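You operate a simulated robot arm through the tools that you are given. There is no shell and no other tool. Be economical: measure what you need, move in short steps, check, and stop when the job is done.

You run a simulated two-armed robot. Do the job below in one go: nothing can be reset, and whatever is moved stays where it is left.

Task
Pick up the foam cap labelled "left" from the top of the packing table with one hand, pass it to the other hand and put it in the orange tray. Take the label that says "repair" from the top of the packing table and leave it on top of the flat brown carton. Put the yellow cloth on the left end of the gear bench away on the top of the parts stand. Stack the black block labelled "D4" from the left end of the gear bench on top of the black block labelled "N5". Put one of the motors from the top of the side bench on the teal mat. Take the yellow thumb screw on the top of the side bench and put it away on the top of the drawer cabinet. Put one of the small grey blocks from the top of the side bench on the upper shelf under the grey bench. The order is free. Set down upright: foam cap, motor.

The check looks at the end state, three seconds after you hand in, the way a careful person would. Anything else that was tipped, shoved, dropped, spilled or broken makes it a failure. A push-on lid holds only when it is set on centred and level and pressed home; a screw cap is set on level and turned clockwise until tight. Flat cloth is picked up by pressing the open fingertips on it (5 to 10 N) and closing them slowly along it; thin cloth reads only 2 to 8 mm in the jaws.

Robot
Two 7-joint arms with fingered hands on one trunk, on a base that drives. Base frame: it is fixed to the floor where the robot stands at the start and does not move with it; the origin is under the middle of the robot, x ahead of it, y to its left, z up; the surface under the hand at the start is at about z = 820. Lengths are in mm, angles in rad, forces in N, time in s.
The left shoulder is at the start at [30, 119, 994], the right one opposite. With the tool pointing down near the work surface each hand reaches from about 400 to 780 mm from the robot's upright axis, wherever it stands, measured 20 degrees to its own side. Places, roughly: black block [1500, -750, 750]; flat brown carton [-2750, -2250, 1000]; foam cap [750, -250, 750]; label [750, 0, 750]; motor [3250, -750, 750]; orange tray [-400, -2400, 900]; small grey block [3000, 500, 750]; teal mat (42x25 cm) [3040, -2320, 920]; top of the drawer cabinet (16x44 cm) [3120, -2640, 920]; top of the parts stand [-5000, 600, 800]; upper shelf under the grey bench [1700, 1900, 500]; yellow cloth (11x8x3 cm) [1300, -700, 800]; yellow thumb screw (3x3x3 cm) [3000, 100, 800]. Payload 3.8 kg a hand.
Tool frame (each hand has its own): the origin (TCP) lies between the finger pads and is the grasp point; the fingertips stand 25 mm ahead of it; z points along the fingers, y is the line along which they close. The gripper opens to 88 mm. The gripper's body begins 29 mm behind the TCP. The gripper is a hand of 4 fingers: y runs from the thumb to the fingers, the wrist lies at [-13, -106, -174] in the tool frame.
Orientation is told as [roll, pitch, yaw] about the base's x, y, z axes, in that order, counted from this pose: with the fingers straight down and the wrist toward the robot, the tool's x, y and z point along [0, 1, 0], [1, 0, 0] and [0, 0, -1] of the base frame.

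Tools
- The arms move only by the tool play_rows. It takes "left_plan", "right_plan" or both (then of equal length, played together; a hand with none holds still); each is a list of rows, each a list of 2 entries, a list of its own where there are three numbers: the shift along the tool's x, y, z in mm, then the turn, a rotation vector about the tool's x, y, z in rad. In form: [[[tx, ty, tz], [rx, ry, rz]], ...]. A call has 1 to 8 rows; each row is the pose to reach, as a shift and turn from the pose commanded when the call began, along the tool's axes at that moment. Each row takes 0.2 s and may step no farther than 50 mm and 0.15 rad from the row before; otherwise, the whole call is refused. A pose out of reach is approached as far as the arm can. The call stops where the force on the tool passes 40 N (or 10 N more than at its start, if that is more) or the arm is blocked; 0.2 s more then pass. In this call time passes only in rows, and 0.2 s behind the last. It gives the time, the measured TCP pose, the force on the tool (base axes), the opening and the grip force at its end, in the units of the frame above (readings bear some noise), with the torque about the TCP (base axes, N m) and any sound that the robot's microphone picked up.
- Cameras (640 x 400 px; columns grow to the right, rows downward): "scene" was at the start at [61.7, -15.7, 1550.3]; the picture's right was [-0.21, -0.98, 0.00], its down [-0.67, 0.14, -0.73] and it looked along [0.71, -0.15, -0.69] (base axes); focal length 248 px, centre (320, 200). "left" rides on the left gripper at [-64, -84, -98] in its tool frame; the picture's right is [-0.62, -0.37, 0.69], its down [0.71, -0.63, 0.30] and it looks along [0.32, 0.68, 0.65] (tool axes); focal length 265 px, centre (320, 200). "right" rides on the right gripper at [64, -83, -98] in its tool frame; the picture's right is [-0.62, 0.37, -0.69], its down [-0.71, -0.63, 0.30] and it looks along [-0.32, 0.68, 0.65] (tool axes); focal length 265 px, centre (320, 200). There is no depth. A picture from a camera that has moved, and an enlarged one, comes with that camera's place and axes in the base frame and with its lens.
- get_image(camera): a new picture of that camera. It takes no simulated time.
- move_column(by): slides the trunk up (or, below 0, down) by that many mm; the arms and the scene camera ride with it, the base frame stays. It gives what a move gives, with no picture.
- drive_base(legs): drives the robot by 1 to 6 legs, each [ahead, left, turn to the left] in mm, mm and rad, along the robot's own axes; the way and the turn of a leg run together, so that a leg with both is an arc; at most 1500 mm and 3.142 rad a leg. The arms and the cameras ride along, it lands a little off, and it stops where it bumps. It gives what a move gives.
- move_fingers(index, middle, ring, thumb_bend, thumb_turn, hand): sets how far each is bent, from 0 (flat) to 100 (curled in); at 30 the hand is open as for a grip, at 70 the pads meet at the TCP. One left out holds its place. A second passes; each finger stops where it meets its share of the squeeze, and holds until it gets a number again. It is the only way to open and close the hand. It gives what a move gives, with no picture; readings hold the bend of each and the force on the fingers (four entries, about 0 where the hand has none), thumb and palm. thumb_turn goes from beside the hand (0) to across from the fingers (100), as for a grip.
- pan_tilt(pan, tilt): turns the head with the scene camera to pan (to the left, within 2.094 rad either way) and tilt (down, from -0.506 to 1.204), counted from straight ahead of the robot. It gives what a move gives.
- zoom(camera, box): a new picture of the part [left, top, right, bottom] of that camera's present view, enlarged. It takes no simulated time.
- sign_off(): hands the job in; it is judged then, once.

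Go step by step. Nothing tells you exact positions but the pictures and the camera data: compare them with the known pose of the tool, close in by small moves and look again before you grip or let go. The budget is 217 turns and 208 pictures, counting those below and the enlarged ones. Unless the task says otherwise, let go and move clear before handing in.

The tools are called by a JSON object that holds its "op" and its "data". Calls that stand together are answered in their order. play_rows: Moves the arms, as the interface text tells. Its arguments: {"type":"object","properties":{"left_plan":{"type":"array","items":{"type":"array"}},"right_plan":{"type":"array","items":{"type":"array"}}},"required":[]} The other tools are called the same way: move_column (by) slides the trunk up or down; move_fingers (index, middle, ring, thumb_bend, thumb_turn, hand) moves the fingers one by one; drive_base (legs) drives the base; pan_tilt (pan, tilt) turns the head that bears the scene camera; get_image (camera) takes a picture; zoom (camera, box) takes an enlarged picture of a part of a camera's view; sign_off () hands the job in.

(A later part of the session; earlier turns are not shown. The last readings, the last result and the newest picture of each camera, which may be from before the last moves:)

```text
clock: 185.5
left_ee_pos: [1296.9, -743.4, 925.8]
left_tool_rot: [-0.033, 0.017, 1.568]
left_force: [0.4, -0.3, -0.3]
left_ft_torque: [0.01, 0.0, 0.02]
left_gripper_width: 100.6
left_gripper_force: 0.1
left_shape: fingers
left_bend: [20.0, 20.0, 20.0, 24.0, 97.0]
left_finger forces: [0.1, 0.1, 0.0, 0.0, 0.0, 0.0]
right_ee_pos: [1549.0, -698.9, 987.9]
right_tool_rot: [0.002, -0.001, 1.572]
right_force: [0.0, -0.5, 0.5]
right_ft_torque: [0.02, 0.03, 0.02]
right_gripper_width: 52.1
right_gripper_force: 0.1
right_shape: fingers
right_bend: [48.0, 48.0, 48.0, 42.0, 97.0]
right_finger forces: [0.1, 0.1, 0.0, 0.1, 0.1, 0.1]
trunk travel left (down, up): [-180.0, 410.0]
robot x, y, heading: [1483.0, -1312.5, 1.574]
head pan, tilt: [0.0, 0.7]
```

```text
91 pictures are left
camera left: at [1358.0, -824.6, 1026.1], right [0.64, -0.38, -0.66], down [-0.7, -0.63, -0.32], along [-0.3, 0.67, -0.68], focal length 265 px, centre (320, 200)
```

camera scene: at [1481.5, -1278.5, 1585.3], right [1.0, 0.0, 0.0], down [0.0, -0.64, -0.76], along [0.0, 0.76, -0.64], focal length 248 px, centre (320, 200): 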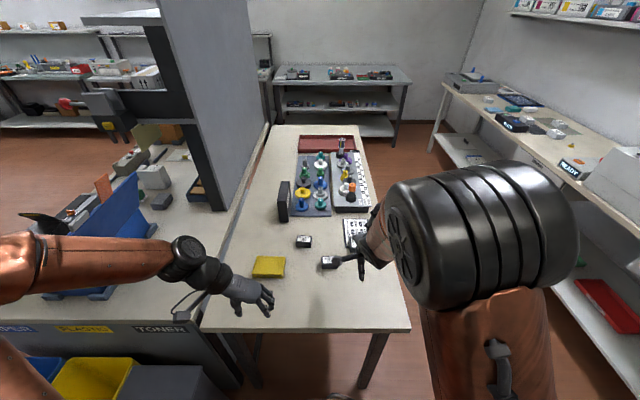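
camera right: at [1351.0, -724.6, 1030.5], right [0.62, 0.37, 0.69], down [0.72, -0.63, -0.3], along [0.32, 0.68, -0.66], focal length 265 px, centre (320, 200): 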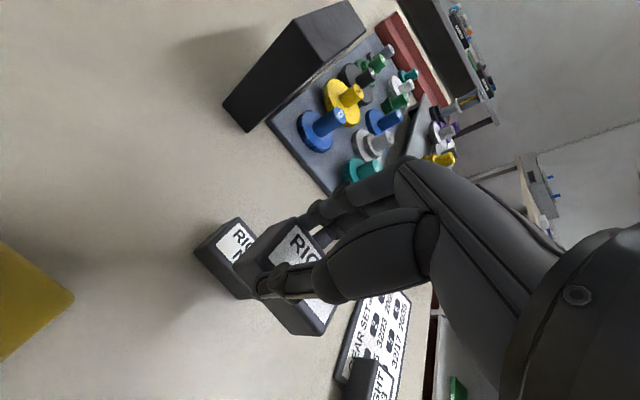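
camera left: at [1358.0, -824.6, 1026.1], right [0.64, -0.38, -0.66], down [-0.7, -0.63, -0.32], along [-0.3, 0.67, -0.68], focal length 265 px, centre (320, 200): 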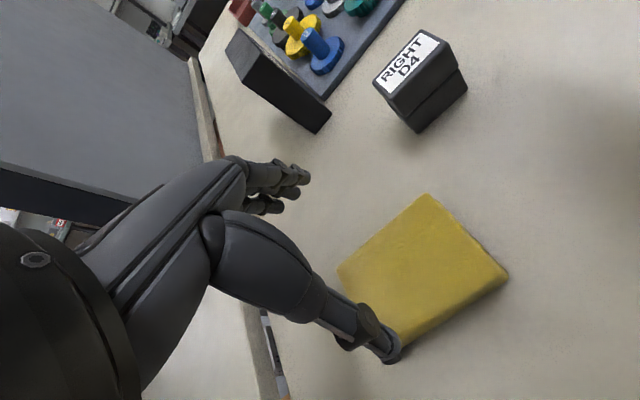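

Cloth centre ≈[1301,−749]. I shift slightly and lower around it.

{"op": "play_rows", "data": {"left_plan": [[[-3, -6, 25], [0, 0, 0]], [[-3, -6, 50], [0, 0, 0]], [[-3, -6, 70], [0, 0, 0]], [[-3, -6, 82], [0, 0, 0]], [[-3, -6, 92], [0, 0, 0]]]}}

{"op": "get_image", "data": {"camera": "left"}}

```text
clock: 186.7
left_ee_pos: [1303.4, -751.1, 834.2]
left_tool_rot: [-0.036, 0.017, 1.57]
left_force: [-0.3, 0.2, 0.3]
left_ft_torque: [-0.01, 0.02, 0.05]
left_gripper_width: 100.7
left_gripper_force: 0.0
left_shape: fingers
left_bend: [20.0, 20.0, 20.0, 24.0, 97.0]
left_finger forces: [0.0, 0.0, 0.0, 0.0, 0.0, 0.0]
right_ee_pos: [1549.4, -698.8, 986.3]
right_tool_rot: [0.002, -0.001, 1.573]
right_force: [0.0, -1.0, 0.6]
right_ft_torque: [0.0, 0.0, -0.01]
right_gripper_width: 52.1
right_gripper_force: 0.1
right_shape: fingers
right_bend: [48.0, 48.0, 48.0, 42.0, 97.0]
right_finger forces: [0.0, 0.0, 0.1, 0.0, 0.1, 0.1]
trunk travel left (down, up): [-180.0, 410.0]
robot x, y, heading: [1482.9, -1311.8, 1.57]
head pan, tilt: [0.0, 0.7]
```

```text
90 pictures are left
camera left: at [1364.4, -831.8, 935.5], right [0.64, -0.38, -0.66], down [-0.7, -0.63, -0.32], along [-0.3, 0.67, -0.68], focal length 265 px, centre (320, 200)
```

left: 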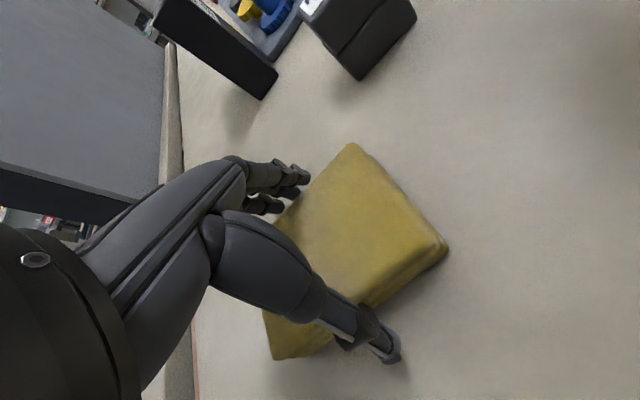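

The cloth is straddled. I lower 6 mm more and close slowly.

{"op": "play_rows", "data": {"left_plan": [[[0, 0, 6], [0, 0, 0]]]}}

{"op": "move_fingers", "data": {"hand": "left", "index": 38, "middle": 38, "ring": 38, "thumb_bend": 40}}

{"op": "move_fingers", "data": {"hand": "left", "index": 55, "middle": 55, "ring": 55, "thumb_bend": 55}}

{"op": "play_rows", "data": {"left_plan": [[[0, 0, -12], [0, 0, 0]], [[0, 0, -35], [0, 0, 0]], [[0, 0, -65], [0, 0, 0]], [[0, 0, -100], [0, 0, 0]], [[0, -20, -130], [0, 0, 0]]]}}

{"op": "get_image", "data": {"camera": "left"}}

```text
clock: 187.1
left_ee_pos: [1303.8, -750.7, 827.9]
left_tool_rot: [-0.034, 0.018, 1.569]
left_force: [0.9, 0.6, -0.1]
left_ft_torque: [0.04, -0.01, 0.04]
left_gripper_width: 100.5
left_gripper_force: 0.0
left_shape: fingers
left_bend: [20.0, 20.0, 20.0, 24.0, 97.0]
left_finger forces: [0.0, 0.0, 0.0, 0.0, 0.0, 0.0]
right_ee_pos: [1549.0, -698.6, 987.3]
right_tool_rot: [0.002, 0.0, 1.574]
right_force: [-0.2, -0.2, 1.2]
right_ft_torque: [0.0, 0.0, 0.04]
right_gripper_width: 52.1
right_gripper_force: 0.2
right_shape: fingers
right_bend: [48.0, 48.0, 48.0, 42.0, 97.0]
right_finger forces: [0.0, 0.1, 0.0, 0.0, 0.0, 0.0]
trunk travel left (down, up): [-180.0, 410.0]
robot x, y, heading: [1482.1, -1317.0, 1.567]
head pan, tilt: [0.0, 0.7]
```

```text
clock: 188.1
left_ee_pos: [1303.3, -750.0, 829.4]
left_tool_rot: [-0.035, 0.015, 1.568]
left_force: [-0.6, 3.3, 5.6]
left_ft_torque: [0.29, 0.0, 0.0]
left_gripper_width: 86.1
left_gripper_force: 12.0
left_shape: fingers
left_bend: [29.0, 35.0, 35.0, 32.0, 97.0]
left_finger forces: [9.1, 2.5, 2.4, 0.1, 9.9, 0.1]
right_ee_pos: [1549.9, -698.7, 987.3]
right_tool_rot: [0.002, 0.002, 1.573]
right_force: [-0.6, 0.5, 0.6]
right_ft_torque: [0.02, -0.03, 0.02]
right_gripper_width: 52.1
right_gripper_force: 0.1
right_shape: fingers
right_bend: [48.0, 48.0, 48.0, 42.0, 97.0]
right_finger forces: [0.0, 0.0, 0.2, 0.2, 0.0, 0.1]
trunk travel left (down, up): [-180.0, 410.0]
robot x, y, heading: [1482.5, -1310.4, 1.567]
head pan, tilt: [0.0, 0.7]
```

```text
clock: 189.1
left_ee_pos: [1302.9, -750.3, 830.3]
left_tool_rot: [-0.033, 0.012, 1.57]
left_force: [0.1, 8.2, 21.3]
left_ft_torque: [0.62, 0.17, -0.02]
left_gripper_width: 79.7
left_gripper_force: 31.3
left_shape: fingers
left_bend: [39.0, 44.0, 45.0, 31.0, 94.0]
left_finger forces: [14.2, 18.0, 7.4, 0.1, 22.3, 0.0]
right_ee_pos: [1550.4, -700.2, 987.9]
right_tool_rot: [0.002, 0.0, 1.572]
right_force: [0.9, -0.4, 0.9]
right_ft_torque: [0.01, 0.01, 0.02]
right_gripper_width: 51.9
right_gripper_force: 0.1
right_shape: fingers
right_bend: [48.0, 48.0, 48.0, 42.0, 97.0]
right_finger forces: [0.0, 0.0, 0.0, 0.0, 0.0, 0.1]
trunk travel left (down, up): [-180.0, 410.0]
robot x, y, heading: [1483.3, -1314.2, 1.567]
head pan, tilt: [0.0, 0.7]
```

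```text
clock: 190.3
left_ee_pos: [1300.1, -770.5, 957.7]
left_tool_rot: [-0.035, 0.018, 1.57]
left_force: [-0.1, -0.1, 0.3]
left_ft_torque: [0.02, 0.01, 0.02]
left_gripper_width: 79.6
left_gripper_force: 23.4
left_shape: fingers
left_bend: [42.0, 47.0, 46.0, 30.0, 94.0]
left_finger forces: [11.0, 6.5, 6.0, 0.1, 22.9, 0.1]
right_ee_pos: [1549.5, -699.4, 989.1]
right_tool_rot: [0.001, -0.001, 1.574]
right_force: [0.1, -1.3, 0.4]
right_ft_torque: [0.06, 0.01, -0.04]
right_gripper_width: 52.2
right_gripper_force: 0.0
right_shape: fingers
right_bend: [48.0, 48.0, 48.0, 42.0, 97.0]
right_finger forces: [0.1, 0.0, 0.0, 0.1, 0.0, 0.0]
trunk travel left (down, up): [-180.0, 410.0]
robot x, y, heading: [1482.2, -1314.6, 1.568]
head pan, tilt: [0.0, 0.7]
```

```text
89 pictures are left
camera left: at [1362.2, -852.4, 1059.8], right [0.64, -0.38, -0.66], down [-0.7, -0.63, -0.32], along [-0.3, 0.67, -0.68], focal length 265 px, centre (320, 200)
```

left: 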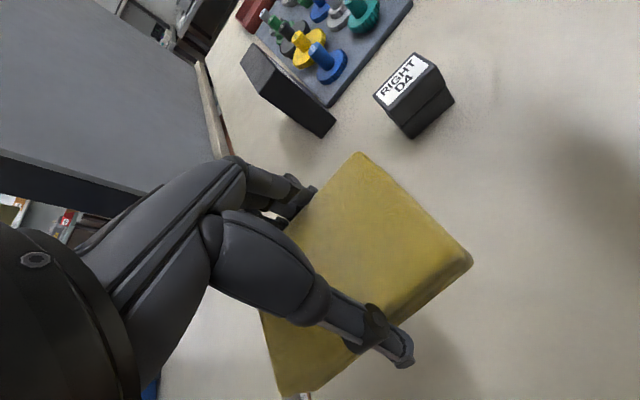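

The cloth is held firmly. I'll take it to the parts stand now: retract the right arm, back off, and drive west then north around the desk.

{"op": "play_rows", "data": {"right_plan": [[[0, -40, -5], [0, 0, 0]], [[0, -80, -10], [0, 0, 0]], [[0, -120, -15], [0, 0, 0]], [[0, -160, -20], [0, 0, 0]]], "left_plan": [[[0, -20, -20], [0, 0, 0]], [[0, -40, -40], [0, 0, 0]], [[0, -60, -60], [0, 0, 0]], [[0, -60, -60], [0, 0, 0]]]}}

{"op": "drive_base", "data": {"legs": [[-430, 0, 0], [0, 0, 1.571], [1400, 0, 0], [375, 0, 0], [0, 0, -1.571], [1400, 0, 0]]}}

{"op": "pan_tilt", "data": {"pan": 1.1, "tilt": 0.35}}

{"op": "get_image", "data": {"camera": "scene"}}

```text
clock: 191.3
left_ee_pos: [1297.6, -826.5, 1017.9]
left_tool_rot: [-0.033, 0.017, 1.569]
left_force: [-0.3, 0.2, -0.3]
left_ft_torque: [0.02, 0.01, -0.01]
left_gripper_width: 79.2
left_gripper_force: 23.0
left_shape: fingers
left_bend: [42.0, 47.0, 46.0, 30.0, 94.0]
left_finger forces: [11.0, 6.4, 5.9, 0.0, 22.9, 0.0]
right_ee_pos: [1547.7, -860.0, 1009.5]
right_tool_rot: [0.003, 0.0, 1.573]
right_force: [-0.1, 0.0, -0.3]
right_ft_torque: [0.02, 0.01, -0.03]
right_gripper_width: 52.0
right_gripper_force: 0.1
right_shape: fingers
right_bend: [48.0, 48.0, 48.0, 42.0, 97.0]
right_finger forces: [0.0, 0.0, 0.0, 0.0, 0.1, 0.0]
trunk travel left (down, up): [-180.0, 410.0]
robot x, y, heading: [1481.5, -1310.4, 1.571]
head pan, tilt: [0.0, 0.7]
```

```text
clock: 216.9
left_ee_pos: [-535.0, 89.6, 1018.1]
left_tool_rot: [-0.035, 0.017, 1.594]
left_force: [-0.4, 0.4, 0.2]
left_ft_torque: [0.01, 0.04, 0.03]
left_gripper_width: 78.7
left_gripper_force: 21.3
left_shape: fingers
left_bend: [42.0, 47.0, 47.0, 30.0, 94.0]
left_finger forces: [10.3, 6.0, 5.7, 0.0, 21.3, 0.1]
right_ee_pos: [-283.5, 60.9, 1010.4]
right_tool_rot: [0.002, 0.0, 1.598]
right_force: [0.5, -0.5, -0.8]
right_ft_torque: [0.03, -0.04, 0.0]
right_gripper_width: 52.2
right_gripper_force: 0.0
right_shape: fingers
right_bend: [48.0, 48.0, 48.0, 42.0, 97.0]
right_finger forces: [0.0, 0.0, 0.1, 0.0, 0.0, 0.0]
trunk travel left (down, up): [-180.0, 410.0]
robot x, y, heading: [-337.0, -394.4, 1.594]
head pan, tilt: [0.0, 0.7]
```

```text
clock: 218.2
left_ee_pos: [-535.1, 89.4, 1018.6]
left_tool_rot: [-0.033, 0.016, 1.595]
left_force: [-0.3, 0.1, -0.1]
left_ft_torque: [0.0, 0.0, -0.01]
left_gripper_width: 78.5
left_gripper_force: 22.4
left_shape: fingers
left_bend: [42.0, 47.0, 47.0, 30.0, 94.0]
left_finger forces: [10.3, 6.0, 5.7, 0.0, 21.3, 0.0]
right_ee_pos: [-283.6, 60.5, 1010.5]
right_tool_rot: [0.001, -0.001, 1.598]
right_force: [-0.7, 0.3, -0.4]
right_ft_torque: [0.0, 0.01, -0.03]
right_gripper_width: 52.3
right_gripper_force: 0.1
right_shape: fingers
right_bend: [48.0, 48.0, 48.0, 42.0, 97.0]
right_finger forces: [0.0, 0.0, 0.1, 0.1, 0.0, 0.0]
trunk travel left (down, up): [-180.0, 410.0]
robot x, y, heading: [-338.3, -393.2, 1.594]
head pan, tilt: [1.1, 0.351]
```

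```text
88 pictures are left
camera scene: at [-421.5, -372.6, 1616.7], right [0.43, 0.9, 0.0], down [0.31, -0.15, -0.94], along [-0.85, 0.41, -0.34], focal length 248 px, centre (320, 200)
```

scene: 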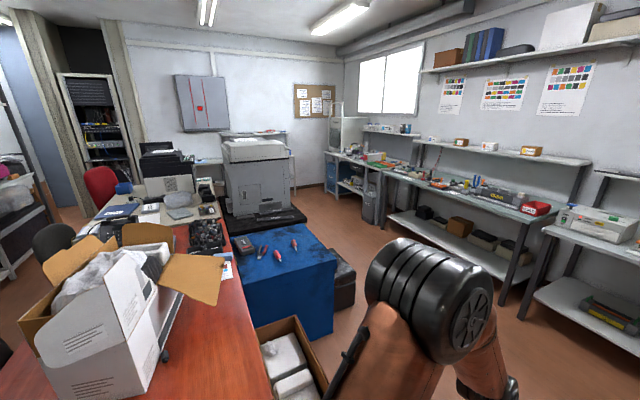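

There is a corridor west between the copier and the north benches; the parts stand is behind the copier by the west wall. I drive there in stages.

{"op": "drive_base", "data": {"legs": [[1200, 0, -0.023], [0, 0, 1.571], [1450, -600, 0]]}}

{"op": "pan_tilt", "data": {"pan": 0.15, "tilt": 0.45}}

{"op": "get_image", "data": {"camera": "scene"}}

```text
refused: leg 3 is longer than a leg can be; nothing moved
```

```text
clock: 219.5
left_ee_pos: [-535.0, 88.4, 1018.6]
left_tool_rot: [-0.032, 0.018, 1.594]
left_force: [-0.1, -0.1, -0.4]
left_ft_torque: [-0.01, 0.01, 0.0]
left_gripper_width: 78.6
left_gripper_force: 21.7
left_shape: fingers
left_bend: [42.0, 47.0, 47.0, 30.0, 94.0]
left_finger forces: [10.2, 6.0, 5.7, 0.0, 21.3, 0.0]
right_ee_pos: [-284.7, 61.0, 1009.6]
right_tool_rot: [0.002, -0.002, 1.597]
right_force: [-0.5, 0.6, -0.7]
right_ft_torque: [0.0, -0.01, 0.02]
right_gripper_width: 52.3
right_gripper_force: 0.0
right_shape: fingers
right_bend: [48.0, 48.0, 48.0, 42.0, 97.0]
right_finger forces: [0.0, 0.0, 0.0, 0.0, 0.0, 0.0]
trunk travel left (down, up): [-180.0, 410.0]
robot x, y, heading: [-341.0, -393.1, 1.601]
head pan, tilt: [0.15, 0.45]
```

```text
87 pictures are left
camera scene: at [-353.6, -322.4, 1607.5], right [0.98, 0.17, 0.0], down [0.08, -0.43, -0.9], along [-0.16, 0.89, -0.44], focal length 248 px, centre (320, 200)
```

scene: 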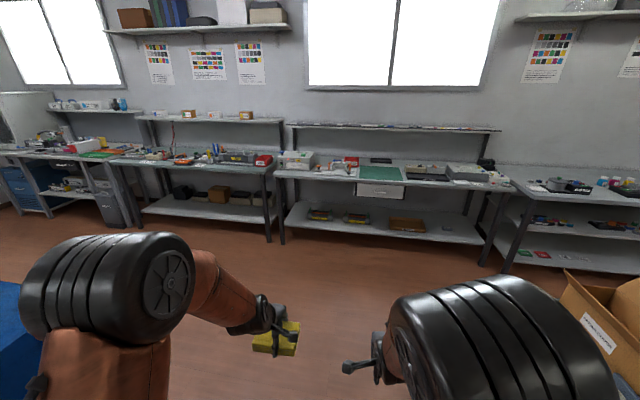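

The leg was too long; I split it.

{"op": "drive_base", "data": {"legs": [[1200, 0, -0.03], [0, 0, 1.571], [1000, -450, 0], [500, -150, 0]]}}

{"op": "get_image", "data": {"camera": "scene"}}

```text
clock: 237.4
left_ee_pos: [-2415.8, 1195.5, 1017.5]
left_tool_rot: [-0.034, 0.018, 3.137]
left_force: [-0.6, -0.7, -1.2]
left_ft_torque: [0.02, -0.03, 0.01]
left_gripper_width: 77.8
left_gripper_force: 20.7
left_shape: fingers
left_bend: [43.0, 47.0, 47.0, 30.0, 94.0]
left_finger forces: [10.0, 5.8, 5.5, 0.0, 20.8, 0.0]
right_ee_pos: [-2381.5, 1447.5, 1009.4]
right_tool_rot: [0.001, 0.001, 3.142]
right_force: [-0.3, 0.3, 0.6]
right_ft_torque: [-0.01, -0.04, -0.02]
right_gripper_width: 52.3
right_gripper_force: 0.0
right_shape: fingers
right_bend: [48.0, 48.0, 48.0, 42.0, 97.0]
right_finger forces: [0.0, 0.0, 0.0, 0.0, 0.1, 0.0]
trunk travel left (down, up): [-180.0, 410.0]
robot x, y, heading: [-1925.5, 1379.3, 3.14]
head pan, tilt: [0.15, 0.45]
```

```text
86 pictures are left
camera scene: at [-1997.2, 1367.7, 1607.4], right [-0.15, 0.99, 0.0], down [0.43, 0.06, -0.9], along [-0.89, -0.13, -0.44], focal length 248 px, centre (320, 200)
```

scene: 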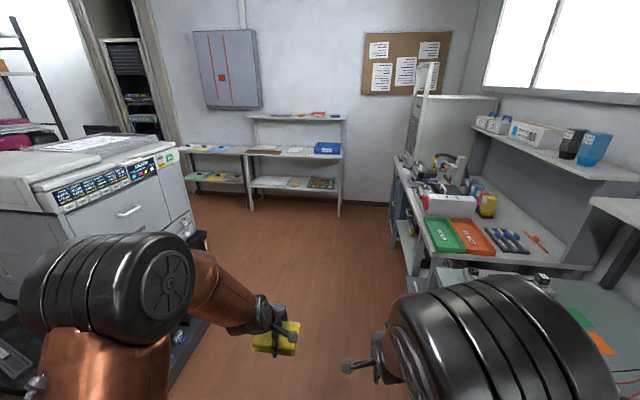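

The parts stand is the table by the west wall (front edge x≈−4820, y≈0–1190). I drive up to it.

{"op": "drive_base", "data": {"legs": [[1250, 300, 0], [950, 380, 0]]}}

{"op": "pan_tilt", "data": {"pan": 0.1, "tilt": 0.65}}

{"op": "get_image", "data": {"camera": "scene"}}

```text
clock: 248.6
left_ee_pos: [-4597.6, 561.0, 1018.0]
left_tool_rot: [-0.036, 0.018, 3.109]
left_force: [-0.5, -0.4, 0.3]
left_ft_torque: [0.0, 0.03, -0.01]
left_gripper_width: 78.2
left_gripper_force: 20.7
left_shape: fingers
left_bend: [43.0, 47.0, 47.0, 30.0, 94.0]
left_finger forces: [10.0, 5.9, 5.5, 0.0, 20.9, 0.0]
right_ee_pos: [-4555.6, 809.7, 1009.7]
right_tool_rot: [0.002, 0.0, 3.112]
right_force: [-0.4, -0.8, -0.8]
right_ft_torque: [0.0, -0.01, 0.03]
right_gripper_width: 52.4
right_gripper_force: 0.1
right_shape: fingers
right_bend: [48.0, 48.0, 48.0, 42.0, 97.0]
right_finger forces: [0.0, 0.1, 0.0, 0.0, 0.0, 0.0]
trunk travel left (down, up): [-180.0, 410.0]
robot x, y, heading: [-4102.5, 730.5, 3.113]
head pan, tilt: [0.15, 0.45]
```

```text
clock: 249.3
left_ee_pos: [-4596.3, 561.3, 1019.1]
left_tool_rot: [-0.034, 0.017, 3.11]
left_force: [0.5, -1.1, -1.0]
left_ft_torque: [0.01, -0.03, 0.03]
left_gripper_width: 78.1
left_gripper_force: 20.8
left_shape: fingers
left_bend: [43.0, 47.0, 47.0, 30.0, 94.0]
left_finger forces: [10.0, 5.8, 5.5, 0.0, 20.8, 0.0]
right_ee_pos: [-4556.2, 809.8, 1010.2]
right_tool_rot: [0.002, 0.0, 3.113]
right_force: [0.0, -0.4, -0.3]
right_ft_torque: [-0.03, 0.02, -0.02]
right_gripper_width: 52.0
right_gripper_force: 0.1
right_shape: fingers
right_bend: [48.0, 48.0, 48.0, 42.0, 97.0]
right_finger forces: [0.1, 0.0, 0.1, 0.1, 0.1, 0.0]
trunk travel left (down, up): [-180.0, 410.0]
robot x, y, heading: [-4103.6, 732.1, 3.111]
head pan, tilt: [0.099, 0.649]
```

```text
85 pictures are left
camera scene: at [-4169.4, 725.9, 1589.7], right [-0.07, 1.0, 0.0], down [0.6, 0.04, -0.8], along [-0.79, -0.06, -0.6], focal length 248 px, centre (320, 200)
```

scene: 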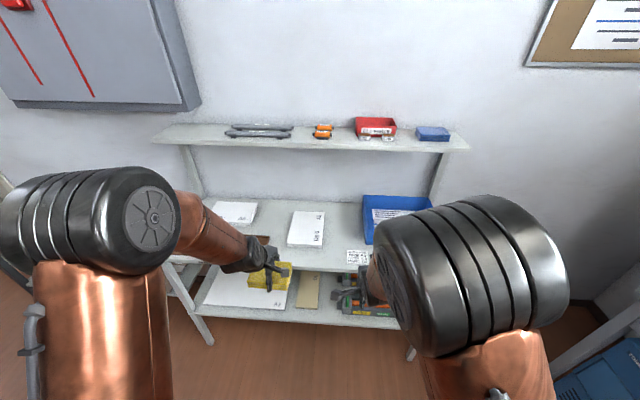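

I zoom on the stand's top to find a free spot.

{"op": "zoom", "data": {"camera": "scene", "box": [190, 180, 430, 320]}}

```text
2.67 times, centred on (310, 250) of scene
camera zoom: at [-4169.4, 725.9, 1589.7], right [-0.07, 1.0, 0.0], down [0.6, 0.04, -0.8], along [-0.79, -0.06, -0.6], focal length 662 px, centre (347, 67)
```

zoom: 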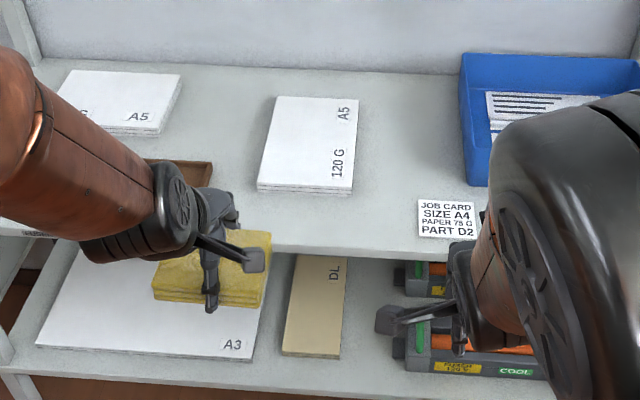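

The free spot is between the A5 stack and the blue bin, centre ≈[−4935,768]. I align the base so the left hand can reach it.

{"op": "drive_base", "data": {"legs": [[200, -135, 0.03]]}}

{"op": "get_image", "data": {"camera": "scene"}}

```text
clock: 251.1
left_ee_pos: [-4796.2, 683.8, 1017.6]
left_tool_rot: [-0.032, 0.021, 3.135]
left_force: [0.4, 0.0, -0.6]
left_ft_torque: [-0.02, -0.01, 0.01]
left_gripper_width: 77.7
left_gripper_force: 21.2
left_shape: fingers
left_bend: [43.0, 47.0, 47.0, 30.0, 94.0]
left_finger forces: [10.0, 5.9, 5.5, 0.1, 20.9, 0.1]
right_ee_pos: [-4759.7, 933.6, 1009.2]
right_tool_rot: [0.001, 0.0, 3.141]
right_force: [0.0, 0.2, 0.0]
right_ft_torque: [-0.02, -0.03, 0.01]
right_gripper_width: 52.2
right_gripper_force: 0.1
right_shape: fingers
right_bend: [48.0, 48.0, 48.0, 42.0, 97.0]
right_finger forces: [0.1, 0.0, 0.0, 0.1, 0.0, 0.1]
trunk travel left (down, up): [-180.0, 410.0]
robot x, y, heading: [-4306.6, 866.5, 3.138]
head pan, tilt: [0.099, 0.649]
```

```text
83 pictures are left
camera scene: at [-4371.9, 859.9, 1589.6], right [-0.09, 1.0, 0.0], down [0.6, 0.06, -0.8], along [-0.79, -0.08, -0.61], focal length 248 px, centre (320, 200)
```

scene: 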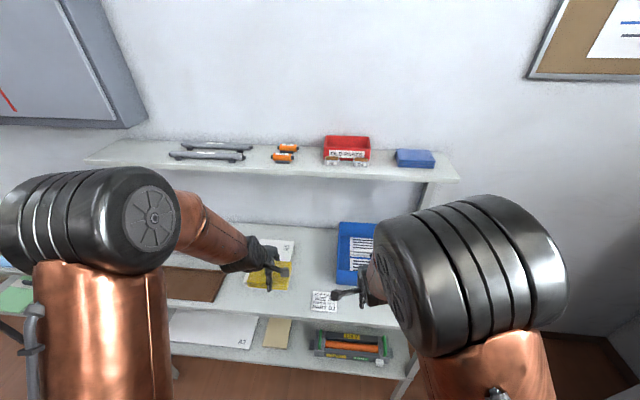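

I move the cloth over the gap and lower it to just above the surface.

{"op": "play_rows", "data": {"left_plan": [[[-30, 30, 15], [0, 0, 0]], [[-60, 65, 30], [0, 0, 0]], [[-89, 100, 50], [0, 0, 0]], [[-89, 142, 70], [0, 0, 0]], [[-89, 142, 100], [0, 0, 0]], [[-89, 142, 130], [0, 0, 0]]]}}

{"op": "zoom", "data": {"camera": "scene", "box": [230, 200, 400, 330]}}

{"op": "get_image", "data": {"camera": "left"}}

```text
clock: 252.5
left_ee_pos: [-4937.9, 776.4, 888.6]
left_tool_rot: [-0.035, 0.018, 3.134]
left_force: [-0.4, -0.5, 0.5]
left_ft_torque: [0.0, -0.01, -0.02]
left_gripper_width: 78.0
left_gripper_force: 20.9
left_shape: fingers
left_bend: [43.0, 48.0, 47.0, 30.0, 94.0]
left_finger forces: [9.9, 5.8, 5.5, 0.0, 20.5, 0.0]
right_ee_pos: [-4760.5, 932.9, 1008.9]
right_tool_rot: [0.001, 0.001, 3.139]
right_force: [0.6, -0.3, 0.2]
right_ft_torque: [0.05, 0.0, 0.04]
right_gripper_width: 52.3
right_gripper_force: 0.0
right_shape: fingers
right_bend: [48.0, 48.0, 48.0, 42.0, 97.0]
right_finger forces: [0.1, 0.0, 0.1, 0.0, 0.1, 0.0]
trunk travel left (down, up): [-180.0, 410.0]
robot x, y, heading: [-4302.1, 867.1, 3.139]
head pan, tilt: [0.099, 0.649]
```

```text
3.08 times, centred on (315, 265) of scene
camera zoom: at [-4371.7, 858.8, 1589.6], right [-0.09, 1.0, 0.0], down [0.6, 0.06, -0.8], along [-0.79, -0.08, -0.61], focal length 764 px, centre (335, 0)
```

zoom: 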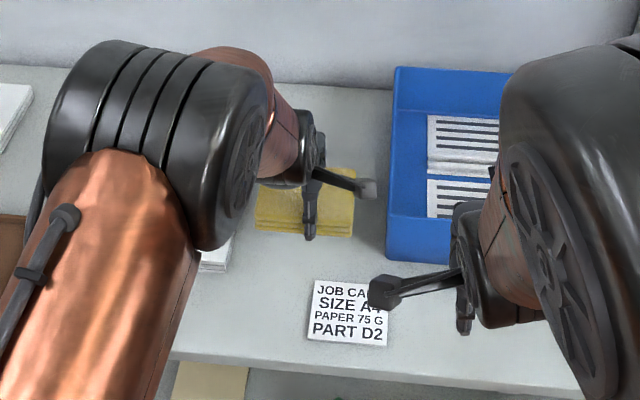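

```text
81 pictures are left
camera left: at [-4855.8, 836.7, 990.5], right [0.38, 0.64, -0.66], down [0.63, -0.71, -0.32], along [-0.67, -0.3, -0.68], focal length 265 px, centre (320, 200)
```

left: 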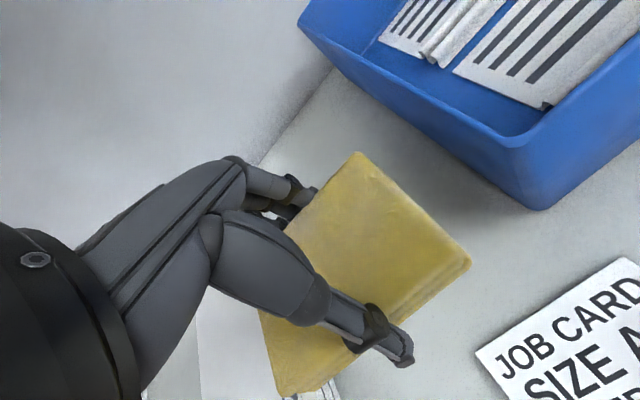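

Clear of the bin, card and stack. I lower until the cloth touches the surface.

{"op": "play_rows", "data": {"left_plan": [[[0, 0, 20], [0, 0, 0]], [[0, 0, 38], [0, 0, 0]], [[0, 0, 46], [0, 0, 0]], [[0, 0, 52], [0, 0, 0]], [[0, 0, 58], [0, 0, 0]]]}}

```text
clock: 253.7
left_ee_pos: [-4933.1, 779.6, 830.6]
left_tool_rot: [-0.034, 0.017, 3.136]
left_force: [0.6, 0.4, 2.2]
left_ft_torque: [0.04, 0.08, -0.02]
left_gripper_width: 77.7
left_gripper_force: 22.0
left_shape: fingers
left_bend: [43.0, 48.0, 47.0, 30.0, 94.0]
left_finger forces: [10.2, 6.6, 5.7, 0.1, 21.2, 0.0]
right_ee_pos: [-4759.0, 933.8, 1009.8]
right_tool_rot: [0.002, -0.001, 3.139]
right_force: [0.0, 0.1, 0.4]
right_ft_torque: [0.01, -0.01, -0.02]
right_gripper_width: 52.4
right_gripper_force: 0.1
right_shape: fingers
right_bend: [48.0, 48.0, 48.0, 42.0, 97.0]
right_finger forces: [0.0, 0.0, 0.0, 0.0, 0.0, 0.1]
trunk travel left (down, up): [-180.0, 410.0]
robot x, y, heading: [-4304.6, 865.6, 3.138]
head pan, tilt: [0.099, 0.649]
```

Touching. I release, rise and back out.

{"op": "move_fingers", "data": {"hand": "left", "index": 18, "middle": 18, "ring": 18, "thumb_bend": 22}}

{"op": "play_rows", "data": {"left_plan": [[[0, 0, -20], [0, 0, 0]], [[0, 0, -50], [0, 0, 0]], [[0, 0, -90], [0, 0, 0]], [[0, -30, -130], [0, 0, 0]], [[40, -60, -160], [0, 0, 0]], [[80, -100, -180], [0, 0, 0]], [[100, -140, -180], [0, 0, 0]]]}}

{"op": "get_image", "data": {"camera": "scene"}}

```text
clock: 254.7
left_ee_pos: [-4933.2, 780.1, 830.0]
left_tool_rot: [-0.034, 0.018, 3.133]
left_force: [0.3, 0.5, 1.1]
left_ft_torque: [-0.01, -0.07, 0.01]
left_gripper_width: 105.3
left_gripper_force: 0.8
left_shape: fingers
left_bend: [18.0, 18.0, 18.0, 21.0, 97.0]
left_finger forces: [0.0, 0.0, 0.0, 0.0, 1.1, 0.1]
right_ee_pos: [-4759.0, 932.7, 1009.3]
right_tool_rot: [0.003, 0.001, 3.14]
right_force: [0.0, 0.5, 0.0]
right_ft_torque: [-0.03, 0.02, 0.0]
right_gripper_width: 52.4
right_gripper_force: 0.0
right_shape: fingers
right_bend: [48.0, 48.0, 48.0, 42.0, 97.0]
right_finger forces: [0.0, 0.0, 0.0, 0.0, 0.0, 0.0]
trunk travel left (down, up): [-180.0, 410.0]
robot x, y, heading: [-4300.5, 865.7, 3.136]
head pan, tilt: [0.099, 0.649]
```

```text
refused: row 5 steps farther than a row can; nothing moved
```

```text
80 pictures are left
camera scene: at [-4370.5, 859.2, 1589.6], right [-0.09, 1.0, 0.0], down [0.6, 0.06, -0.8], along [-0.79, -0.08, -0.6], focal length 248 px, centre (320, 200)
```

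scene: 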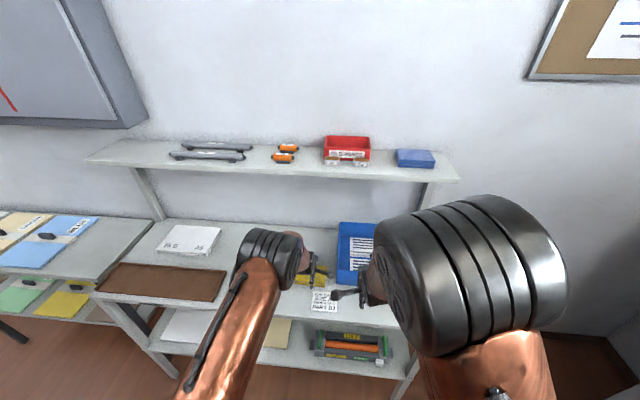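

{"op": "play_rows", "data": {"left_plan": [[[0, 0, -20], [0, 0, 0]], [[0, 0, -50], [0, 0, 0]], [[0, 0, -90], [0, 0, 0]], [[0, -20, -130], [0, 0, 0]], [[20, -45, -160], [0, 0, 0]], [[40, -80, -180], [0, 0, 0]], [[60, -120, -180], [0, 0, 0]], [[70, -160, -180], [0, 0, 0]]]}}

{"op": "zoom", "data": {"camera": "scene", "box": [230, 200, 400, 330]}}

```text
clock: 256.5
left_ee_pos: [-4775.3, 706.4, 1011.3]
left_tool_rot: [-0.033, 0.018, 3.135]
left_force: [-0.3, 0.5, 0.0]
left_ft_torque: [-0.03, 0.02, 0.03]
left_gripper_width: 104.8
left_gripper_force: 0.1
left_shape: fingers
left_bend: [18.0, 18.0, 18.0, 22.0, 97.0]
left_finger forces: [0.0, 0.0, 0.0, 0.0, 0.1, 0.0]
right_ee_pos: [-4758.6, 932.5, 1010.1]
right_tool_rot: [0.002, -0.002, 3.14]
right_force: [0.4, -0.1, -0.3]
right_ft_torque: [-0.01, 0.05, 0.01]
right_gripper_width: 52.2
right_gripper_force: 0.1
right_shape: fingers
right_bend: [48.0, 48.0, 48.0, 42.0, 97.0]
right_finger forces: [0.0, 0.0, 0.1, 0.1, 0.0, 0.0]
trunk travel left (down, up): [-180.0, 410.0]
robot x, y, heading: [-4302.0, 865.4, 3.137]
head pan, tilt: [0.099, 0.649]
```

```text
3.08 times, centred on (315, 265) of scene
camera zoom: at [-4369.2, 859.1, 1589.7], right [-0.09, 1.0, 0.0], down [0.6, 0.06, -0.8], along [-0.79, -0.08, -0.6], focal length 764 px, centre (335, 0)
```

zoom: 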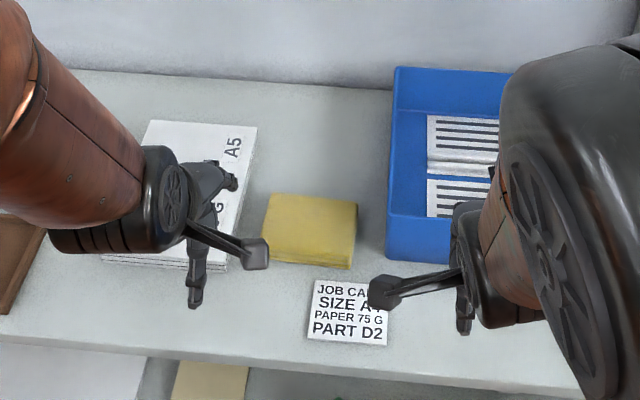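

The cloth is in place on the stand. I return east along the north corridor and look for the passage to the side bench.

{"op": "drive_base", "data": {"legs": [[-300, 0, 0], [0, 0, -3.137], [1400, 480, 0], [1300, 0, 0], [900, -150, 0]]}}

{"op": "pan_tilt", "data": {"pan": 0.0, "tilt": 0.35}}

{"op": "get_image", "data": {"camera": "scene"}}

```text
clock: 283.3
left_ee_pos: [58.2, 1335.6, 1010.0]
left_tool_rot: [-0.034, 0.018, -0.027]
left_force: [0.8, 0.6, -0.2]
left_ft_torque: [0.02, 0.0, 0.0]
left_gripper_width: 104.8
left_gripper_force: 0.0
left_shape: fingers
left_bend: [18.0, 18.0, 18.0, 22.0, 97.0]
left_finger forces: [0.0, 0.0, 0.0, 0.0, 0.0, 0.1]
right_ee_pos: [36.4, 1107.9, 1010.7]
right_tool_rot: [0.0, 0.002, -0.025]
right_force: [0.6, -0.9, -0.7]
right_ft_torque: [-0.01, -0.01, 0.01]
right_gripper_width: 52.1
right_gripper_force: 0.1
right_shape: fingers
right_bend: [48.0, 48.0, 48.0, 42.0, 97.0]
right_finger forces: [0.0, 0.0, 0.1, 0.0, 0.0, 0.0]
trunk travel left (down, up): [-180.0, 410.0]
robot x, y, heading: [-415.9, 1183.4, -0.027]
head pan, tilt: [0.099, 0.649]
```

```text
clock: 284.1
left_ee_pos: [57.9, 1334.5, 1011.7]
left_tool_rot: [-0.032, 0.017, -0.028]
left_force: [-0.4, -0.7, 0.0]
left_ft_torque: [0.02, 0.01, 0.02]
left_gripper_width: 104.7
left_gripper_force: 0.1
left_shape: fingers
left_bend: [18.0, 18.0, 18.0, 22.0, 97.0]
left_finger forces: [0.1, 0.0, 0.0, 0.0, 0.0, 0.1]
right_ee_pos: [36.5, 1108.2, 1010.6]
right_tool_rot: [0.002, 0.0, -0.024]
right_force: [-0.1, 0.4, -0.5]
right_ft_torque: [-0.03, 0.0, 0.01]
right_gripper_width: 52.1
right_gripper_force: 0.1
right_shape: fingers
right_bend: [48.0, 48.0, 48.0, 42.0, 97.0]
right_finger forces: [0.0, 0.1, 0.1, 0.0, 0.1, 0.0]
trunk travel left (down, up): [-180.0, 410.0]
robot x, y, heading: [-415.9, 1187.5, -0.023]
head pan, tilt: [0.0, 0.351]
```

```text
78 pictures are left
camera scene: at [-343.2, 1185.0, 1616.6], right [-0.03, -1.0, 0.0], down [-0.34, 0.01, -0.94], along [0.94, -0.03, -0.34], focal length 248 px, centre (320, 200)
```

scene: 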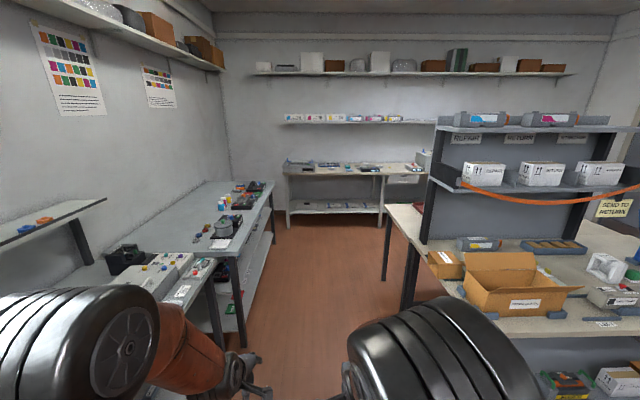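

The corridor to the side bench is clear. I drive east through it and face the side bench.

{"op": "drive_base", "data": {"legs": [[1400, -70, 0.023], [1200, 0, 0], [0, -650, 0]]}}

{"op": "pan_tilt", "data": {"pan": 0.0, "tilt": 0.55}}

{"op": "get_image", "data": {"camera": "scene"}}

```text
clock: 300.3
left_ee_pos: [2708.8, 553.8, 1011.2]
left_tool_rot: [-0.033, 0.018, -0.05]
left_force: [0.4, 0.4, -1.5]
left_ft_torque: [0.04, 0.02, 0.0]
left_gripper_width: 105.1
left_gripper_force: 0.1
left_shape: fingers
left_bend: [18.0, 18.0, 18.0, 22.0, 97.0]
left_finger forces: [0.0, 0.1, 0.0, 0.0, 0.0, 0.0]
right_ee_pos: [2680.8, 327.9, 1009.7]
right_tool_rot: [0.003, 0.0, -0.047]
right_force: [-0.2, -0.5, 0.0]
right_ft_torque: [0.02, -0.03, -0.04]
right_gripper_width: 52.5
right_gripper_force: 0.0
right_shape: fingers
right_bend: [48.0, 48.0, 48.0, 42.0, 97.0]
right_finger forces: [0.0, 0.1, 0.0, 0.1, 0.0, 0.0]
trunk travel left (down, up): [-180.0, 410.0]
robot x, y, heading: [2228.1, 415.3, -0.049]
head pan, tilt: [0.0, 0.351]
```

```text
clock: 301.0
left_ee_pos: [2708.7, 554.7, 1010.6]
left_tool_rot: [-0.035, 0.018, -0.05]
left_force: [-0.2, -0.9, -0.3]
left_ft_torque: [0.02, -0.02, 0.0]
left_gripper_width: 104.9
left_gripper_force: 0.1
left_shape: fingers
left_bend: [18.0, 18.0, 18.0, 22.0, 97.0]
left_finger forces: [0.0, 0.0, 0.0, 0.0, 0.1, 0.1]
right_ee_pos: [2682.3, 327.5, 1009.1]
right_tool_rot: [0.002, 0.0, -0.048]
right_force: [-0.4, -0.9, -0.7]
right_ft_torque: [0.01, -0.02, 0.0]
right_gripper_width: 52.6
right_gripper_force: 0.1
right_shape: fingers
right_bend: [48.0, 48.0, 48.0, 42.0, 97.0]
right_finger forces: [0.0, 0.1, 0.0, 0.0, 0.0, 0.0]
trunk travel left (down, up): [-180.0, 410.0]
robot x, y, heading: [2229.8, 419.0, -0.049]
head pan, tilt: [0.0, 0.55]
```

```text
77 pictures are left
camera scene: at [2301.1, 414.1, 1598.5], right [-0.05, -1.0, 0.0], down [-0.52, 0.03, -0.85], along [0.85, -0.04, -0.52], focal length 248 px, centre (320, 200)
```

scene: 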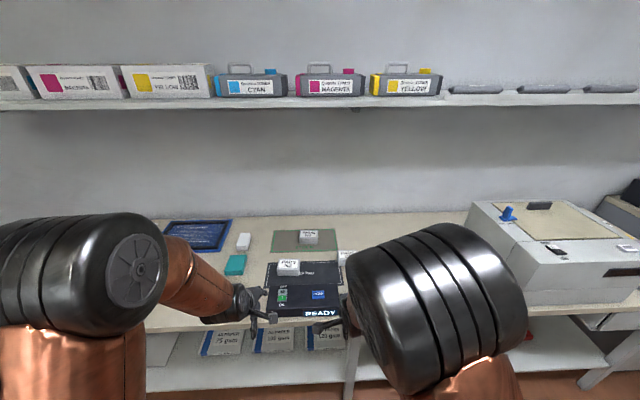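

I zoom on the bench's items.

{"op": "zoom", "data": {"camera": "scene", "box": [140, 205, 400, 345]}}

```text
2.46 times, centred on (270, 275) of scene
camera zoom: at [2301.1, 414.1, 1598.5], right [-0.05, -1.0, 0.0], down [-0.52, 0.03, -0.85], along [0.85, -0.04, -0.52], focal length 611 px, centre (443, 15)
```

zoom: 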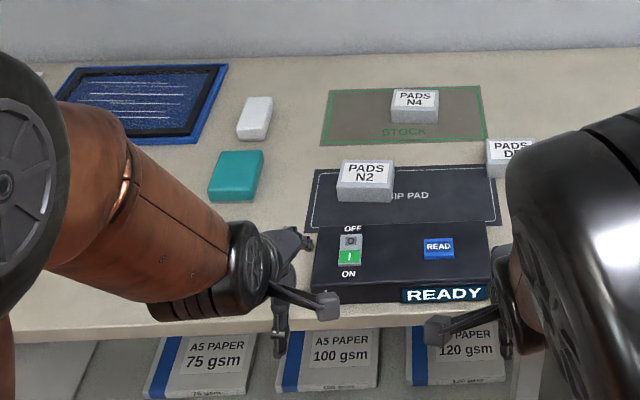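

The small grey blocks are the "PADS" ones. I shift right to view the screw and motor too.

{"op": "drive_base", "data": {"legs": [[40, -500, 0.049]]}}

{"op": "get_image", "data": {"camera": "scene"}}

```text
clock: 304.0
left_ee_pos: [2728.4, 70.5, 1010.9]
left_tool_rot: [-0.032, 0.016, -0.009]
left_force: [0.4, 0.1, -0.6]
left_ft_torque: [0.0, 0.01, 0.01]
left_gripper_width: 104.9
left_gripper_force: 0.0
left_shape: fingers
left_bend: [18.0, 18.0, 18.0, 22.0, 97.0]
left_finger forces: [0.0, 0.0, 0.1, 0.0, 0.0, 0.0]
right_ee_pos: [2710.8, -156.8, 1010.8]
right_tool_rot: [0.003, 0.001, -0.006]
right_force: [0.2, 0.2, 0.3]
right_ft_torque: [0.01, 0.01, 0.0]
right_gripper_width: 52.4
right_gripper_force: 0.1
right_shape: fingers
right_bend: [48.0, 48.0, 48.0, 42.0, 97.0]
right_finger forces: [0.0, 0.1, 0.0, 0.0, 0.0, 0.0]
trunk travel left (down, up): [-180.0, 410.0]
robot x, y, heading: [2255.6, -89.6, -0.002]
head pan, tilt: [0.0, 0.55]
```

```text
75 pictures are left
camera scene: at [2326.9, -87.9, 1598.4], right [-0.01, -1.0, 0.0], down [-0.52, 0.0, -0.85], along [0.85, -0.01, -0.52], focal length 248 px, centre (320, 200)
```

scene: 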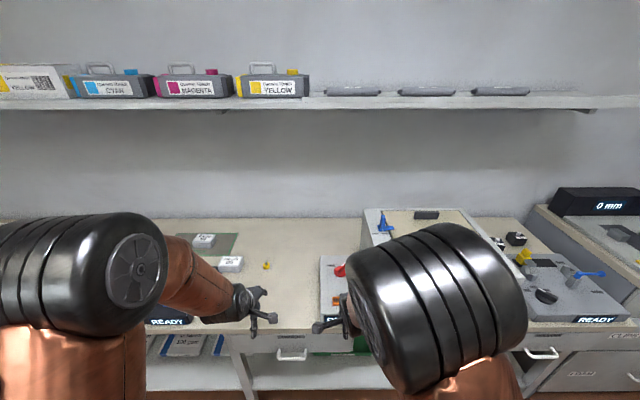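

I zoom on the screw/grey block area and the right side where the motors should be.

{"op": "zoom", "data": {"camera": "scene", "box": [180, 210, 360, 330]}}

{"op": "zoom", "data": {"camera": "scene", "box": [470, 190, 640, 340]}}

```text
3.33 times, centred on (270, 270) of scene
camera zoom: at [2326.9, -87.9, 1598.4], right [-0.01, -1.0, 0.0], down [-0.52, 0.0, -0.85], along [0.85, -0.01, -0.52], focal length 828 px, centre (487, -33)
```

zoom: 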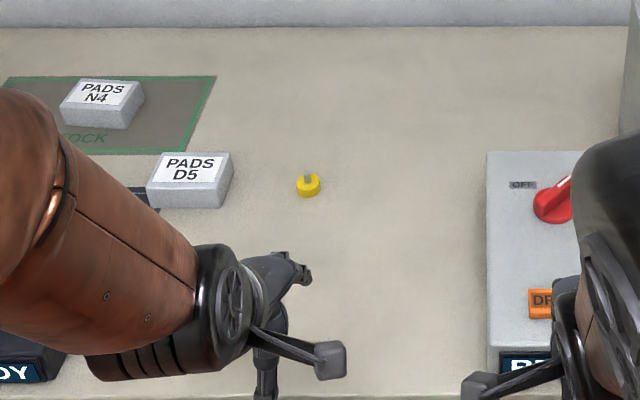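

```text
2.67 times, centred on (555, 265) of scene
camera zoom: at [2326.9, -87.9, 1598.4], right [-0.01, -1.0, 0.0], down [-0.52, 0.0, -0.85], along [0.85, -0.01, -0.52], focal length 662 px, centre (-307, 27)
```

zoom: 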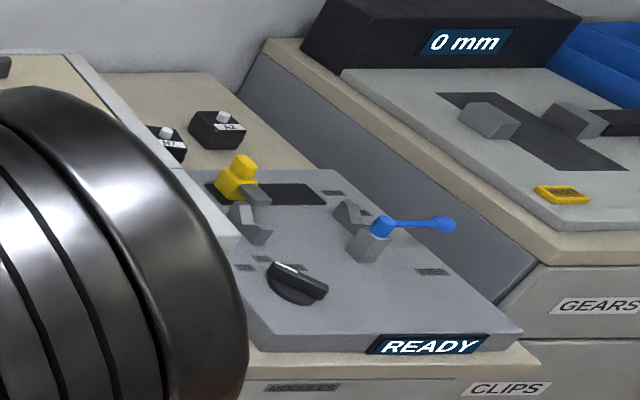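

D5 (≈84×54×37 mm) is at about [3060,262], the screw at ≈[3060,125]. I'll take D5 with the left hand, pitched forward so it can later go into the low shelf. Position and orient.

{"op": "drive_base", "data": {"legs": [[190, 190, 0]]}}

{"op": "play_rows", "data": {"left_plan": [[[0, 0, 0], [0, 0, 0.148]], [[0, 0, 0], [0, 0, 0.296]], [[0, 0, 0], [0, 0, 0.444]], [[0, 0, 0], [0, 0, 0.592]], [[0, 0, 0], [0, 0, 0.74]], [[0, 0, 0], [0, 0, 0.888]], [[0, 0, 0], [0, 0, 1.036]], [[0, 0, 0], [0, 0, 1.184]]]}}

{"op": "play_rows", "data": {"left_plan": [[[0, 0, 0], [0, 0, 0.13]], [[0, 0, 0], [0, 0, 0.26]], [[0, 0, 0], [0, 0, 0.382]]]}}

{"op": "play_rows", "data": {"left_plan": [[[0, 0, 0], [0, 0.14, 0]], [[0, 0, 0], [0, 0.28, 0]], [[0, 0, 0], [0, 0.42, 0]], [[0, 0, 0], [0, 0.56, 0]], [[0, 0, 0], [0, 0.698, 0]]]}}

{"op": "get_image", "data": {"camera": "left"}}

{"op": "get_image", "data": {"camera": "scene"}}

```text
clock: 305.9
left_ee_pos: [2920.0, 261.2, 1010.2]
left_tool_rot: [-0.035, 0.019, -0.009]
left_force: [-0.6, 0.0, -0.7]
left_ft_torque: [-0.01, 0.05, 0.01]
left_gripper_width: 104.9
left_gripper_force: 0.0
left_shape: fingers
left_bend: [18.0, 18.0, 18.0, 22.0, 97.0]
left_finger forces: [0.1, 0.1, 0.0, 0.0, 0.0, 0.0]
right_ee_pos: [2903.2, 34.1, 1009.3]
right_tool_rot: [0.002, 0.001, -0.006]
right_force: [0.2, -0.5, -0.9]
right_ft_torque: [0.01, 0.01, -0.01]
right_gripper_width: 52.4
right_gripper_force: 0.2
right_shape: fingers
right_bend: [48.0, 48.0, 48.0, 42.0, 97.0]
right_finger forces: [0.1, 0.0, 0.0, 0.0, 0.0, 0.0]
trunk travel left (down, up): [-180.0, 410.0]
robot x, y, heading: [2449.1, 99.5, -0.009]
head pan, tilt: [0.0, 0.55]
```

```text
clock: 307.7
left_ee_pos: [2919.3, 259.9, 1010.2]
left_tool_rot: [-0.03, -0.027, -1.195]
left_force: [0.0, 0.0, 0.2]
left_ft_torque: [-0.01, 0.01, -0.02]
left_gripper_width: 104.9
left_gripper_force: 0.0
left_shape: fingers
left_bend: [18.0, 18.0, 18.0, 22.0, 97.0]
left_finger forces: [0.0, 0.0, 0.1, 0.1, 0.0, 0.0]
right_ee_pos: [2902.0, 33.8, 1008.8]
right_tool_rot: [0.002, 0.001, -0.006]
right_force: [0.7, 0.6, -0.2]
right_ft_torque: [0.04, -0.02, 0.01]
right_gripper_width: 52.4
right_gripper_force: 0.0
right_shape: fingers
right_bend: [48.0, 48.0, 48.0, 42.0, 97.0]
right_finger forces: [0.1, 0.1, 0.0, 0.1, 0.0, 0.0]
trunk travel left (down, up): [-180.0, 410.0]
robot x, y, heading: [2449.7, 99.6, -0.003]
head pan, tilt: [0.0, 0.55]
```

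```text
clock: 308.5
left_ee_pos: [2919.6, 260.7, 1011.5]
left_tool_rot: [-0.018, -0.034, -1.577]
left_force: [0.8, -0.1, -0.3]
left_ft_torque: [0.01, 0.0, 0.02]
left_gripper_width: 104.9
left_gripper_force: 0.1
left_shape: fingers
left_bend: [18.0, 18.0, 18.0, 22.0, 97.0]
left_finger forces: [0.1, 0.1, 0.0, 0.1, 0.1, 0.0]
right_ee_pos: [2901.6, 33.8, 1010.8]
right_tool_rot: [0.002, 0.0, -0.005]
right_force: [-0.1, -0.2, 0.4]
right_ft_torque: [0.03, -0.02, -0.02]
right_gripper_width: 52.4
right_gripper_force: 0.0
right_shape: fingers
right_bend: [48.0, 48.0, 48.0, 42.0, 97.0]
right_finger forces: [0.0, 0.1, 0.0, 0.0, 0.1, 0.1]
trunk travel left (down, up): [-180.0, 410.0]
robot x, y, heading: [2446.6, 100.1, -0.008]
head pan, tilt: [0.0, 0.55]
```

```text
clock: 309.7
left_ee_pos: [2918.8, 260.4, 1011.7]
left_tool_rot: [0.682, -0.033, -1.573]
left_force: [0.4, 0.1, -0.5]
left_ft_torque: [-0.03, 0.02, 0.0]
left_gripper_width: 104.6
left_gripper_force: 0.1
left_shape: fingers
left_bend: [18.0, 18.0, 18.0, 22.0, 97.0]
left_finger forces: [0.0, 0.1, 0.0, 0.0, 0.1, 0.0]
right_ee_pos: [2902.9, 34.1, 1009.6]
right_tool_rot: [0.001, 0.001, -0.004]
right_force: [0.8, 0.3, -0.6]
right_ft_torque: [-0.03, -0.01, -0.02]
right_gripper_width: 52.4
right_gripper_force: 0.1
right_shape: fingers
right_bend: [48.0, 48.0, 48.0, 42.0, 97.0]
right_finger forces: [0.0, 0.0, 0.0, 0.0, 0.0, 0.1]
trunk travel left (down, up): [-180.0, 410.0]
robot x, y, heading: [2449.8, 106.2, -0.006]
head pan, tilt: [0.0, 0.55]
```

```text
72 pictures are left
camera left: at [2807.0, 346.3, 1044.2], right [-0.04, 0.34, -0.94], down [0.75, 0.63, 0.19], along [0.66, -0.7, -0.28], focal length 265 px, centre (320, 200)
```

left: 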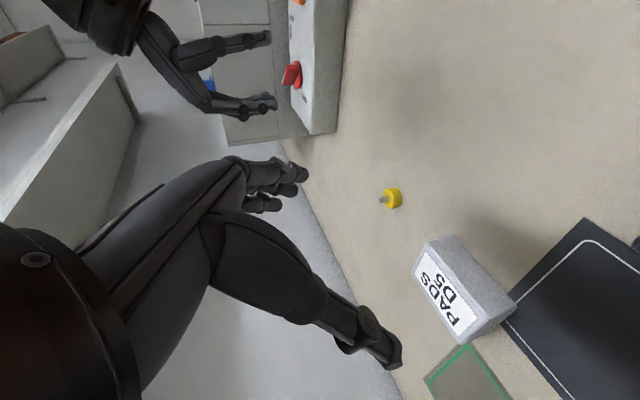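

```text
71 pictures are left
camera scene: at [2517.9, 103.1, 1598.4], right [-0.01, -1.0, 0.0], down [-0.52, 0.0, -0.85], along [0.85, -0.01, -0.52], focal length 248 px, centre (320, 200)
```

scene: 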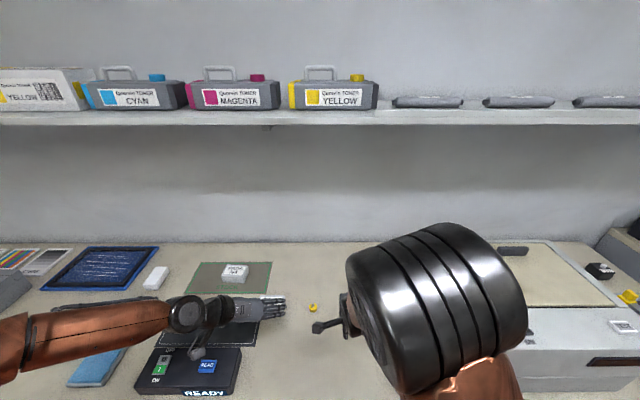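

D5's top centre is ≈[3048,257,868]. I approach along the hand's pointing direction and check.

{"op": "play_rows", "data": {"left_plan": [[[0, 2, 35], [0, 0, 0]], [[0, 3, 70], [0, 0, 0]], [[0, 3, 107], [0, 0, 0]], [[0, 3, 135], [0, 0, 0]]]}}

{"op": "get_image", "data": {"camera": "left"}}

```text
clock: 310.7
left_ee_pos: [3004.9, 255.6, 906.7]
left_tool_rot: [0.681, -0.031, -1.574]
left_force: [-0.5, 0.2, 0.7]
left_ft_torque: [-0.04, 0.0, 0.01]
left_gripper_width: 104.9
left_gripper_force: 0.2
left_shape: fingers
left_bend: [18.0, 18.0, 18.0, 22.0, 97.0]
left_finger forces: [0.1, 0.0, 0.0, 0.0, 0.1, 0.0]
right_ee_pos: [2902.6, 33.5, 1009.6]
right_tool_rot: [0.002, 0.0, -0.005]
right_force: [-0.2, 1.1, 0.3]
right_ft_torque: [-0.01, -0.04, 0.0]
right_gripper_width: 52.2
right_gripper_force: 0.0
right_shape: fingers
right_bend: [48.0, 48.0, 48.0, 42.0, 97.0]
right_finger forces: [0.1, 0.1, 0.1, 0.0, 0.0, 0.0]
trunk travel left (down, up): [-180.0, 410.0]
robot x, y, heading: [2444.5, 103.9, -0.005]
head pan, tilt: [0.0, 0.55]
```

```text
70 pictures are left
camera left: at [2893.8, 340.1, 940.1], right [-0.04, 0.34, -0.94], down [0.75, 0.63, 0.19], along [0.66, -0.7, -0.28], focal length 265 px, centre (320, 200)
```

left: 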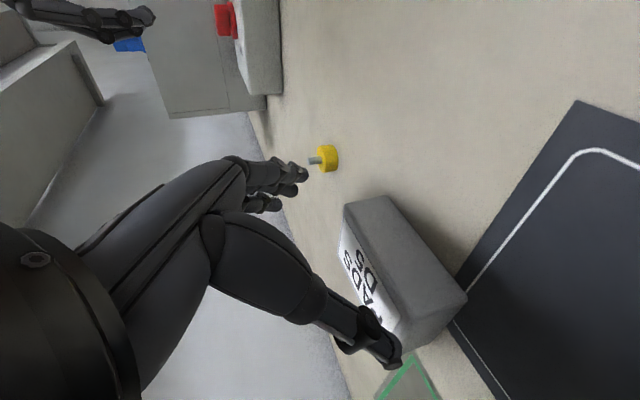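

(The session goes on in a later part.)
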